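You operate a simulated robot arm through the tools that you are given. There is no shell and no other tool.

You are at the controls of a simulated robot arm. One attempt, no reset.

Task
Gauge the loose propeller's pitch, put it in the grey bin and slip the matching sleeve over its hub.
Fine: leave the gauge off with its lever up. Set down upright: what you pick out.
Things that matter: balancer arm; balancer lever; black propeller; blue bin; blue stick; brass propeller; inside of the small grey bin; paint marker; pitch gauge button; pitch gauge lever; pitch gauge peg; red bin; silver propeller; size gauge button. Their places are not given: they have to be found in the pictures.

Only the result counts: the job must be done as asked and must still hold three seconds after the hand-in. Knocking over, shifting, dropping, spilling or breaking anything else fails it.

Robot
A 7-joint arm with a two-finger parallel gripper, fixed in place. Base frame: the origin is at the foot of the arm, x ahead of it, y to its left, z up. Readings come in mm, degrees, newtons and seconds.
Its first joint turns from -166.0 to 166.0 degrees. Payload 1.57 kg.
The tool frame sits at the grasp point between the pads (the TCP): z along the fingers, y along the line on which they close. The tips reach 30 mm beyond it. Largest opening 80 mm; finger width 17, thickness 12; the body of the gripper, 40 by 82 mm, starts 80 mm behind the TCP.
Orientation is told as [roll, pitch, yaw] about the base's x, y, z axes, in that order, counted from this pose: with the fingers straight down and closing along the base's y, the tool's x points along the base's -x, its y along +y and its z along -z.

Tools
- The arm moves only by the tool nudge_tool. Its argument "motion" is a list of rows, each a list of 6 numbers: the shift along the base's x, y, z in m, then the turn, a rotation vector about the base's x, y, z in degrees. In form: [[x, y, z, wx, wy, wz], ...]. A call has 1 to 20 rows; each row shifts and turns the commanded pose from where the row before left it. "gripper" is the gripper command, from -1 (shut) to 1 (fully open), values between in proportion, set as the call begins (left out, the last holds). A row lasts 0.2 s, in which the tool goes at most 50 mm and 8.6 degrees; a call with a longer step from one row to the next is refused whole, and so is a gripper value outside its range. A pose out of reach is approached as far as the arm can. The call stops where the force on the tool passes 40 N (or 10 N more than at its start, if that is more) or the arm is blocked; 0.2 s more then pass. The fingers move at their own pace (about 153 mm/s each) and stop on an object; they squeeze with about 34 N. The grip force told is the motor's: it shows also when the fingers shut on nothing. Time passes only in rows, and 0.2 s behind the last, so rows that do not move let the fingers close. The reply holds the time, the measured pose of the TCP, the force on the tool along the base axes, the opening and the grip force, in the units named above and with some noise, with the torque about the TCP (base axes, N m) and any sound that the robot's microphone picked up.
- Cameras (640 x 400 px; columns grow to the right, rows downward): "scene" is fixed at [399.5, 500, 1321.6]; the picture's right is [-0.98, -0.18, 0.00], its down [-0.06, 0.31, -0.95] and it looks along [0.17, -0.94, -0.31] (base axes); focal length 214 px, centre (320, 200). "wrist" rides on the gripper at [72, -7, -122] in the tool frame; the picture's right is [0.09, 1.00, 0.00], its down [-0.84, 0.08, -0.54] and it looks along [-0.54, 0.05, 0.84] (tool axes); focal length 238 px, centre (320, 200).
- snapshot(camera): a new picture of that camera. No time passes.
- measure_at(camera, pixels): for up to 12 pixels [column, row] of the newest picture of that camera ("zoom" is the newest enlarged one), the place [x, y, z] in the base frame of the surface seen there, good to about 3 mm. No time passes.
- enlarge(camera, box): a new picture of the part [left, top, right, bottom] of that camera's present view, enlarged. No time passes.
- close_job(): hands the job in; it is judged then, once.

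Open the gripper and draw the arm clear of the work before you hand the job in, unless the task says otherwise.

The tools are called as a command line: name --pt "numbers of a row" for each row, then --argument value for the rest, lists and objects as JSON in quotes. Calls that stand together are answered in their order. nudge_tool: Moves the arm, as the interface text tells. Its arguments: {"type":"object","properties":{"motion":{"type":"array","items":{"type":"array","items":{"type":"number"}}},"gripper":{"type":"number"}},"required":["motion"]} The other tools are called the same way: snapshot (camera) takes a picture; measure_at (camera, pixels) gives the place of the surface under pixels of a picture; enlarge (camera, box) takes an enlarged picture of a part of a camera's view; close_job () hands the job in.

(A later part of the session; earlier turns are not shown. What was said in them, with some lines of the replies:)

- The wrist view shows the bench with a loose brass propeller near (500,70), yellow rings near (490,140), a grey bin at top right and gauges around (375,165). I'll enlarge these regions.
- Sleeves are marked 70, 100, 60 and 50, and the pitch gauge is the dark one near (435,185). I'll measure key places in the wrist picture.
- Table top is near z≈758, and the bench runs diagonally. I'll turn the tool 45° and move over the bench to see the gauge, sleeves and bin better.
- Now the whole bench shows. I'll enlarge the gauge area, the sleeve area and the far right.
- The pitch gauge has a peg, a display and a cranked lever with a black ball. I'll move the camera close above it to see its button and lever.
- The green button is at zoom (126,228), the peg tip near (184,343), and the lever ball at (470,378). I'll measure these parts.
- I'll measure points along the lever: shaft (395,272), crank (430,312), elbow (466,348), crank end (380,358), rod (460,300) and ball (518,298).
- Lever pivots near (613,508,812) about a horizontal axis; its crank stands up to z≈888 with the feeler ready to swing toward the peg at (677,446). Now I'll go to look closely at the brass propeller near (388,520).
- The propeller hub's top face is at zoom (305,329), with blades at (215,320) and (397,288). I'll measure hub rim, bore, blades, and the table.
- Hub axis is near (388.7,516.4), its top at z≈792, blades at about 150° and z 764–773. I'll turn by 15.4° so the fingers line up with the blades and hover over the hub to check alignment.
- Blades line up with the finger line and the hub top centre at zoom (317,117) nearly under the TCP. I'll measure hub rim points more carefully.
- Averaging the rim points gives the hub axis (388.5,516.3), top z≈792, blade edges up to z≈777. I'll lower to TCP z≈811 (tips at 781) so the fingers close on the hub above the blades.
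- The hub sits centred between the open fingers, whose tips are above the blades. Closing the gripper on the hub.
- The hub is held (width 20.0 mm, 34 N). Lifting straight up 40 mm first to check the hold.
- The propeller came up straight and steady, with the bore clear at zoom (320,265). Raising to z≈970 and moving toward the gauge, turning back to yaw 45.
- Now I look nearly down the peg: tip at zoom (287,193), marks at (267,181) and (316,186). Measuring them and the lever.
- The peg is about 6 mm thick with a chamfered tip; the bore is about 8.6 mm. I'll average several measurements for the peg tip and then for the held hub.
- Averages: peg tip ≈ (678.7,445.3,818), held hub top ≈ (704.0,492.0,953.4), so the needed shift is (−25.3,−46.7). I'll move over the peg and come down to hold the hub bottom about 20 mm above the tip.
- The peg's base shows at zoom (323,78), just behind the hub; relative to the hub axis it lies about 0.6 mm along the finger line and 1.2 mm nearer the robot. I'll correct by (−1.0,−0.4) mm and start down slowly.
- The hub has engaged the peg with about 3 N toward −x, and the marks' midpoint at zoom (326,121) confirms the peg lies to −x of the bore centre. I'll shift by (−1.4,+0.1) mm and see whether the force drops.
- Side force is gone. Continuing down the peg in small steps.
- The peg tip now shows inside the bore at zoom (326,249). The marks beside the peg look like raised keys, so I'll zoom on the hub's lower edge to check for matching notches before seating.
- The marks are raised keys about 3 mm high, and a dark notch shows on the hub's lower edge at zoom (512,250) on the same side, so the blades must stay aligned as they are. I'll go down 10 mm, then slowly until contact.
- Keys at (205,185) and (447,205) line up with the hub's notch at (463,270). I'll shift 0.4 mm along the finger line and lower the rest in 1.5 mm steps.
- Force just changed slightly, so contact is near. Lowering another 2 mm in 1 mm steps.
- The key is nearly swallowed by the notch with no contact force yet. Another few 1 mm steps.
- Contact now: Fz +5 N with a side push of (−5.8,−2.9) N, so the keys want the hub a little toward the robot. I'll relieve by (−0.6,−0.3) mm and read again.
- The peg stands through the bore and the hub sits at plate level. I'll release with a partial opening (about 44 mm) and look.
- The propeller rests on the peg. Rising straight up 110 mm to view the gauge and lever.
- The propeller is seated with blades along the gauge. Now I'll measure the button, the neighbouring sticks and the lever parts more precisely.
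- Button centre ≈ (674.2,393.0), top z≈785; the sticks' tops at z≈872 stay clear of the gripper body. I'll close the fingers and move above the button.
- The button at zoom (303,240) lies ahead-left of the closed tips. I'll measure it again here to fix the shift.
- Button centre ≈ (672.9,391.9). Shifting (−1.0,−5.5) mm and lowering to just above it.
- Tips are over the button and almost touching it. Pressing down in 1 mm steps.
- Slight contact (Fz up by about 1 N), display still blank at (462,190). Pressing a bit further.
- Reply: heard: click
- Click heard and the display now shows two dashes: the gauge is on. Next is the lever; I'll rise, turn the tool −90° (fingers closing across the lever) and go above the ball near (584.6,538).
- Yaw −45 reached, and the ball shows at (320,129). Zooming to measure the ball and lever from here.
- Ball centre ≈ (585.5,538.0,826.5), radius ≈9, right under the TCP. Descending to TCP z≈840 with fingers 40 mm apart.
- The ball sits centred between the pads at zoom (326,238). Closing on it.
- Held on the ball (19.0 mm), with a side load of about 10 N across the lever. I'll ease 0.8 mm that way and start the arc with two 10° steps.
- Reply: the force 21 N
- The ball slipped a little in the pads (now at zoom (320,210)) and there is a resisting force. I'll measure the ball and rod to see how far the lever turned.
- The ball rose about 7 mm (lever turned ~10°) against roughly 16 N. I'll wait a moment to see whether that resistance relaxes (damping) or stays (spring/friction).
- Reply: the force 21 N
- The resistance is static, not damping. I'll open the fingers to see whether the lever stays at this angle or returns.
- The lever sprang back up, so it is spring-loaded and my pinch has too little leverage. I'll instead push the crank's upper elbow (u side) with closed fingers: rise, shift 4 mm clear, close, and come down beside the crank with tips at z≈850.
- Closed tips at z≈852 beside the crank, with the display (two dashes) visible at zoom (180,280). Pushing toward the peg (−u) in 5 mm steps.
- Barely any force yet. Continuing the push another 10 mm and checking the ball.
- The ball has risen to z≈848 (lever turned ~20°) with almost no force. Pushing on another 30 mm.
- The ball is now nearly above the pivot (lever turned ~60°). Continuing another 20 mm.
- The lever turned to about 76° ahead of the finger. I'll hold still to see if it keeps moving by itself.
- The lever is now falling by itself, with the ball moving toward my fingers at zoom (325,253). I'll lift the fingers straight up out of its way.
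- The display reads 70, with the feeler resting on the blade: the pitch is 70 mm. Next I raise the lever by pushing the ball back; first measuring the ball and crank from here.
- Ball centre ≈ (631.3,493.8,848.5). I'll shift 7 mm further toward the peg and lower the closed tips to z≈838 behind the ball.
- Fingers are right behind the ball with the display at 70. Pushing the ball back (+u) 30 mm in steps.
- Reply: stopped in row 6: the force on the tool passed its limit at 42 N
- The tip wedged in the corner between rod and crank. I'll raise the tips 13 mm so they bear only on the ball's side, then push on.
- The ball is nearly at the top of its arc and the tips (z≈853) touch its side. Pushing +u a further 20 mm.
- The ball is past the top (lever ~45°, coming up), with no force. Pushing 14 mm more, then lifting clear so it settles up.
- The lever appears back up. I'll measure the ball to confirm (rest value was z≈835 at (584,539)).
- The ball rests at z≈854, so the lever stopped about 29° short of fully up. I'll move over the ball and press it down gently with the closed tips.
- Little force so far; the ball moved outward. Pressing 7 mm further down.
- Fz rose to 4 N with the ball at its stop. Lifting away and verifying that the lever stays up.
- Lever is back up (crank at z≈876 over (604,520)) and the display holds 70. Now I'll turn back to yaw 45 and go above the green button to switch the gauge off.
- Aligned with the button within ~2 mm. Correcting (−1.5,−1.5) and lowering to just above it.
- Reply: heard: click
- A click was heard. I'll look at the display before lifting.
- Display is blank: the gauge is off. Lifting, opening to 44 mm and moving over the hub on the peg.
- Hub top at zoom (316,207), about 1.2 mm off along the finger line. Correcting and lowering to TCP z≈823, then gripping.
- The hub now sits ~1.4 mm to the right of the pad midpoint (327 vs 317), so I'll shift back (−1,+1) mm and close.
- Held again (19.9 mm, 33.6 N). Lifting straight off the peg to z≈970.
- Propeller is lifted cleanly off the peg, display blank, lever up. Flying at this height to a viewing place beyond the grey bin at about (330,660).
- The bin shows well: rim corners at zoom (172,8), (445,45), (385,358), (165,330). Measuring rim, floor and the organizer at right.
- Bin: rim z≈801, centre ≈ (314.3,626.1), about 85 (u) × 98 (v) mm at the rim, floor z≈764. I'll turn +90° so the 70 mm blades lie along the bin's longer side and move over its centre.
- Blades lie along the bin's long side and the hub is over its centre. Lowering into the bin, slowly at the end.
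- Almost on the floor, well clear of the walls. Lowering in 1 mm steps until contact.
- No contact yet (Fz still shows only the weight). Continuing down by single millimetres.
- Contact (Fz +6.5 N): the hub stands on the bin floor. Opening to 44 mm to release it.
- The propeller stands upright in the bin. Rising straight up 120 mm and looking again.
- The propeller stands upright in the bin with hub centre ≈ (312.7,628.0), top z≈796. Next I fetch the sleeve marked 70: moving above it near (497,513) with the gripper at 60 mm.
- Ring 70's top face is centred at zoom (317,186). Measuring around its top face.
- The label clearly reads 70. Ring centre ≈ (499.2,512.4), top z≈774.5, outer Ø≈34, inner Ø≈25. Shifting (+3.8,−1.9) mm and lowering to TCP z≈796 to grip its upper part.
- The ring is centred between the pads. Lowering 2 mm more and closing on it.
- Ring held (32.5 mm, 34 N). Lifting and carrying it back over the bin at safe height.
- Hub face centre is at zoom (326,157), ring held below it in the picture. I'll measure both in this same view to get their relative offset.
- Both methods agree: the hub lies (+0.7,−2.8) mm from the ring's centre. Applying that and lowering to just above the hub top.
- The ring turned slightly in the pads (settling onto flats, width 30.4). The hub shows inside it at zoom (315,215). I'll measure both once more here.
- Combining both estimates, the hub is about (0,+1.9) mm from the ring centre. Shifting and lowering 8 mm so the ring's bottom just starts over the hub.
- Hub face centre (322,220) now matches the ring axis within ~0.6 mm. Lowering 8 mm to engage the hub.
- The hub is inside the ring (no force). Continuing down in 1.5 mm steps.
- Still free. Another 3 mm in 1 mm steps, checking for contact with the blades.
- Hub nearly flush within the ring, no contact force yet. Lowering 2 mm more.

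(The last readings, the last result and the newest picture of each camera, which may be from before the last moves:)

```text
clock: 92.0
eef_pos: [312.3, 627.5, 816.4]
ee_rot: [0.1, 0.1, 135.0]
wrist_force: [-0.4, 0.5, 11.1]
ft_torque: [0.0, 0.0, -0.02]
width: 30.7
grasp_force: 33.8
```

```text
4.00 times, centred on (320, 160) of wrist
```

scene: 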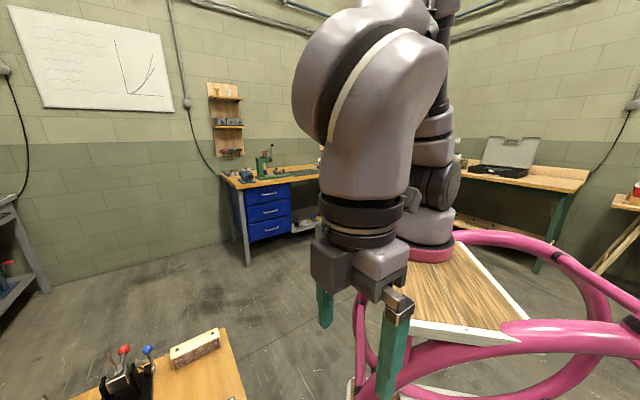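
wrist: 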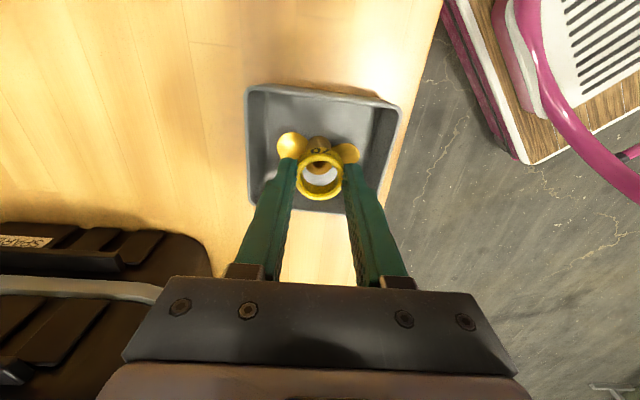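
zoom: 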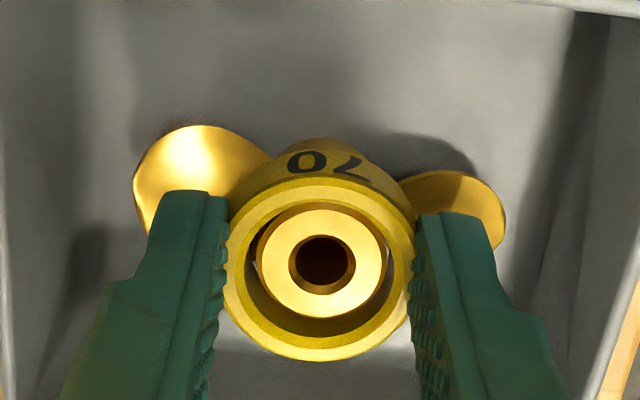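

Contact: Fz 11 N, the ring rests on the blades around the hub. Easing up 0.7 mm and opening to 42 mm.

nudge_tool --pt "0 0 0.0007 0 0 0" --pt "0 0 0 0 0 0"

nudge_tool --pt "0 0 0 0 0 0" --pt "0 0 0 0 0 0" --pt "0 0 0 0 0 0" --gripper 0.08

enlarge --camera "wrist" --box '[240, 110, 400, 210]'

```text
clock: 92.6
eef_pos: [311.3, 626.2, 815.7]
ee_rot: [0.1, 0.1, 135.0]
wrist_force: [0.8, 0.9, 7.2]
ft_torque: [0.05, 0.01, 0.03]
width: 30.6
grasp_force: 34.2
```

```text
clock: 93.4
eef_pos: [312.7, 627.8, 815.1]
ee_rot: [0.1, 0.1, 134.9]
wrist_force: [0.8, 0.5, -0.4]
ft_torque: [0.03, -0.01, 0.03]
width: 43.4
grasp_force: 0.0
```

```text
4.00 times, centred on (320, 160) of wrist
```

zoom: 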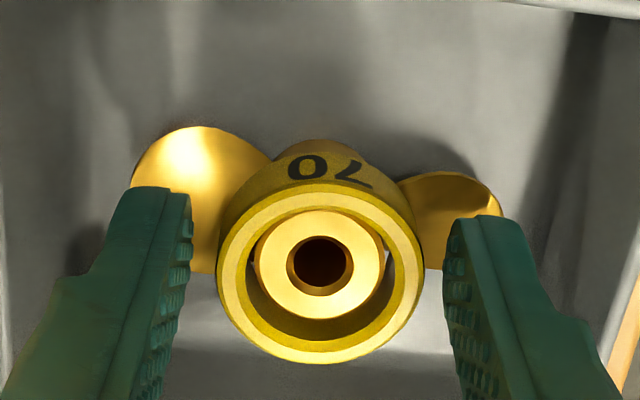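

The sleeve 70 sits round the hub. Rising straight up to clear the bin.

nudge_tool --pt "0 0 0.008 0 0 0" --pt "0 0 0.02 0 0 0" --pt "0 0 0.04 0 0 0" --pt "0 0 0.045 0 0 0" --pt "0 0 0 0 0 0"

snapshot --camera "wrist"

enlarge --camera "wrist" --box '[270, 80, 370, 142]'

measure_at --camera "zoom" --pixels '[[318, 320], [290, 310], [345, 310], [258, 300], [388, 305], [320, 248], [320, 368], [230, 280], [430, 300], [120, 200]]'

```text
clock: 94.6
eef_pos: [309.9, 626.7, 930.2]
ee_rot: [0.0, 0.2, 135.0]
wrist_force: [0.0, -0.1, 0.7]
ft_torque: [0.01, 0.01, 0.0]
width: 43.3
grasp_force: 0.0
```

```text
taken
```

wrist: 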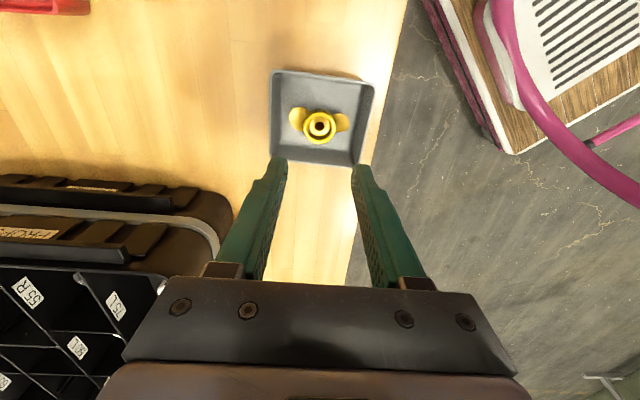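

```text
6.40 times, centred on (320, 111) of wrist
```

zoom: 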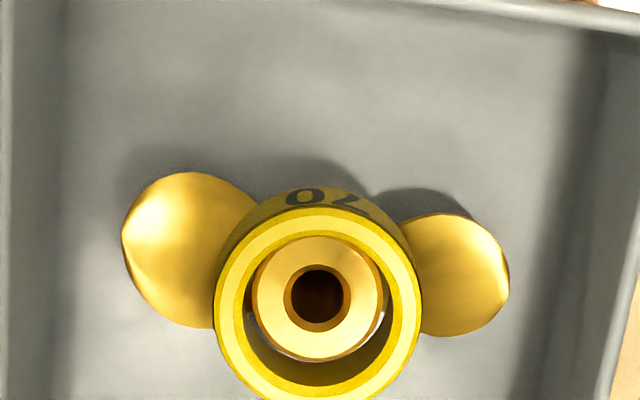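

```text
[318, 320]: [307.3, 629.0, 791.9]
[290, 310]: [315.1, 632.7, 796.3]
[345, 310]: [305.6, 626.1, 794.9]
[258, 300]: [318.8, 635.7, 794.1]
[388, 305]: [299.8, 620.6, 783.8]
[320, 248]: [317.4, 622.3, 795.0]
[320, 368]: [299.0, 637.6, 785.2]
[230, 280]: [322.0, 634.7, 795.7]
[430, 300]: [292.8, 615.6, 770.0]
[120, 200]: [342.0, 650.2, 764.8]
```

Sleeve surrounds the hub; I'll check that it lies level by measuring around its top face.

enlarge --camera "wrist" --box '[280, 95, 360, 145]'

measure_at --camera "zoom" --pixels '[[318, 165], [255, 190], [383, 190], [205, 260], [430, 265], [225, 330], [410, 335], [265, 378], [370, 380], [318, 388], [318, 195], [290, 270]]'

```text
8.00 times, centred on (320, 120) of wrist
```

zoom: 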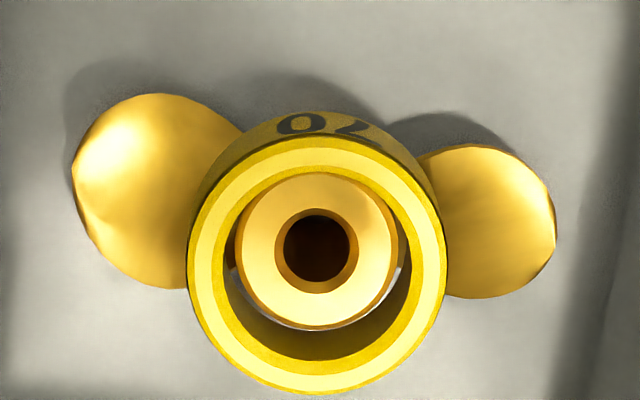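

```text
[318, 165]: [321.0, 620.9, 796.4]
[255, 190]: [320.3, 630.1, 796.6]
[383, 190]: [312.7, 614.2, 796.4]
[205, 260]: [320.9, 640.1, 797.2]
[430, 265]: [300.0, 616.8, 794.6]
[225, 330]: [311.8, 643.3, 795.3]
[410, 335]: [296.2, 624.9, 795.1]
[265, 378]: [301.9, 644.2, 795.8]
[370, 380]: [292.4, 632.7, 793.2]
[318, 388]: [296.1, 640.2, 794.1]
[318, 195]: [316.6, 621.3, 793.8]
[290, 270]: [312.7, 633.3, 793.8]
```

The sleeve lies level (top z≈795) around the hub, and the propeller is upright in the bin. Opening fully and drawing the arm up and back to the overview place for a final check.

nudge_tool --pt "0 0 0.045 0 0 0" --pt "0 0 0.047 0 0 0" --pt "0 0 0.047 0 0 0" --pt "0 0 0.047 0 0 0" --pt "0.008 -0.0275 0 0 0 -8.2" --pt "0.008 -0.0275 0 0 0 -8.2" --pt "0.008 -0.0275 0 0 0 -8.2" --pt "0.008 -0.0275 0 0 0 -8.2" --pt "0.008 -0.0275 0 0 0 -8.2" --pt "0.008 -0.0275 0 0 0 -8.2" --pt "0.008 -0.0275 0 0 0 -8.2" --pt "0.008 -0.0275 0 0 0 -8.2" --pt "0.008 -0.0275 0 0 0 -8.2" --pt "0.008 -0.0275 0 0 0 -8.2" --pt "0.008 -0.0275 0 0 0 -8" --pt "0 0 0 0 0 0" --gripper 1

snapshot --camera "wrist"

enlarge --camera "wrist" --box '[230, 130, 400, 260]'

enlarge --camera "wrist" --box '[80, 100, 280, 260]'

```text
clock: 98.0
eef_pos: [401.6, 325.6, 1117.8]
ee_rot: [0.1, 0.2, 44.9]
wrist_force: [-0.3, -0.2, 1.2]
ft_torque: [0.0, 0.01, -0.01]
width: 80.0
grasp_force: 0.2
```

```text
taken
```

wrist: 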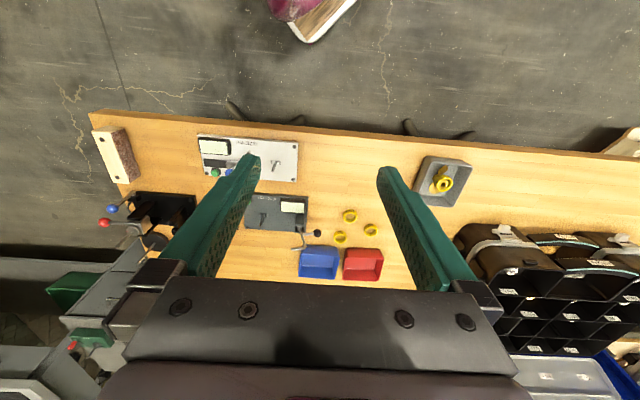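

```text
3.08 times, centred on (315, 195) of wrist
```

zoom: 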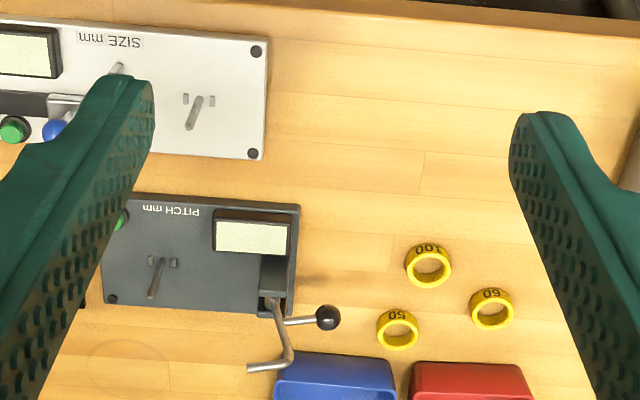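

```text
2.50 times, centred on (180, 180) of wrist
```

zoom: 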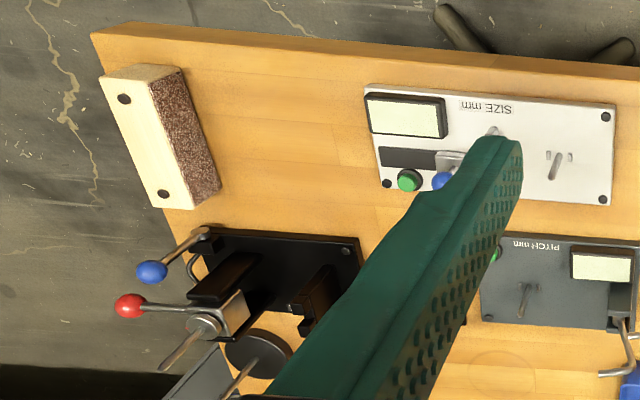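

Final view: the propeller with sleeve 70 stands in the grey bin at (443,180). The pitch gauge display is blank with its lever up, and the other sleeves and items are where they were. The arm is clear with the gripper open, so I hand the job in.

close_job

```text
The job is handed in.
```

The job is done and handed in: the propeller's pitch read 70 mm. It now stands upright in the grey bin with the sleeve marked 70 over its hub.

- **Sleeve:** it rests level on the blades. Its top is about flush with the top of the hub.
- **Gauge:** I switched it off (its display is blank) and raised its lever, checking both in the pictures.
- **Lever handling:** pushing the lever back up once pressed past the 40 N force limit and stopped the arm. I raised the fingers and finished with light force. The lever went back to its starting position.
- **Everything else:** in the last picture the other three sleeves, the bins and the other tools looked unmoved.

The hand-in reply gave no verdict, so I don't know yet how the job was judged.
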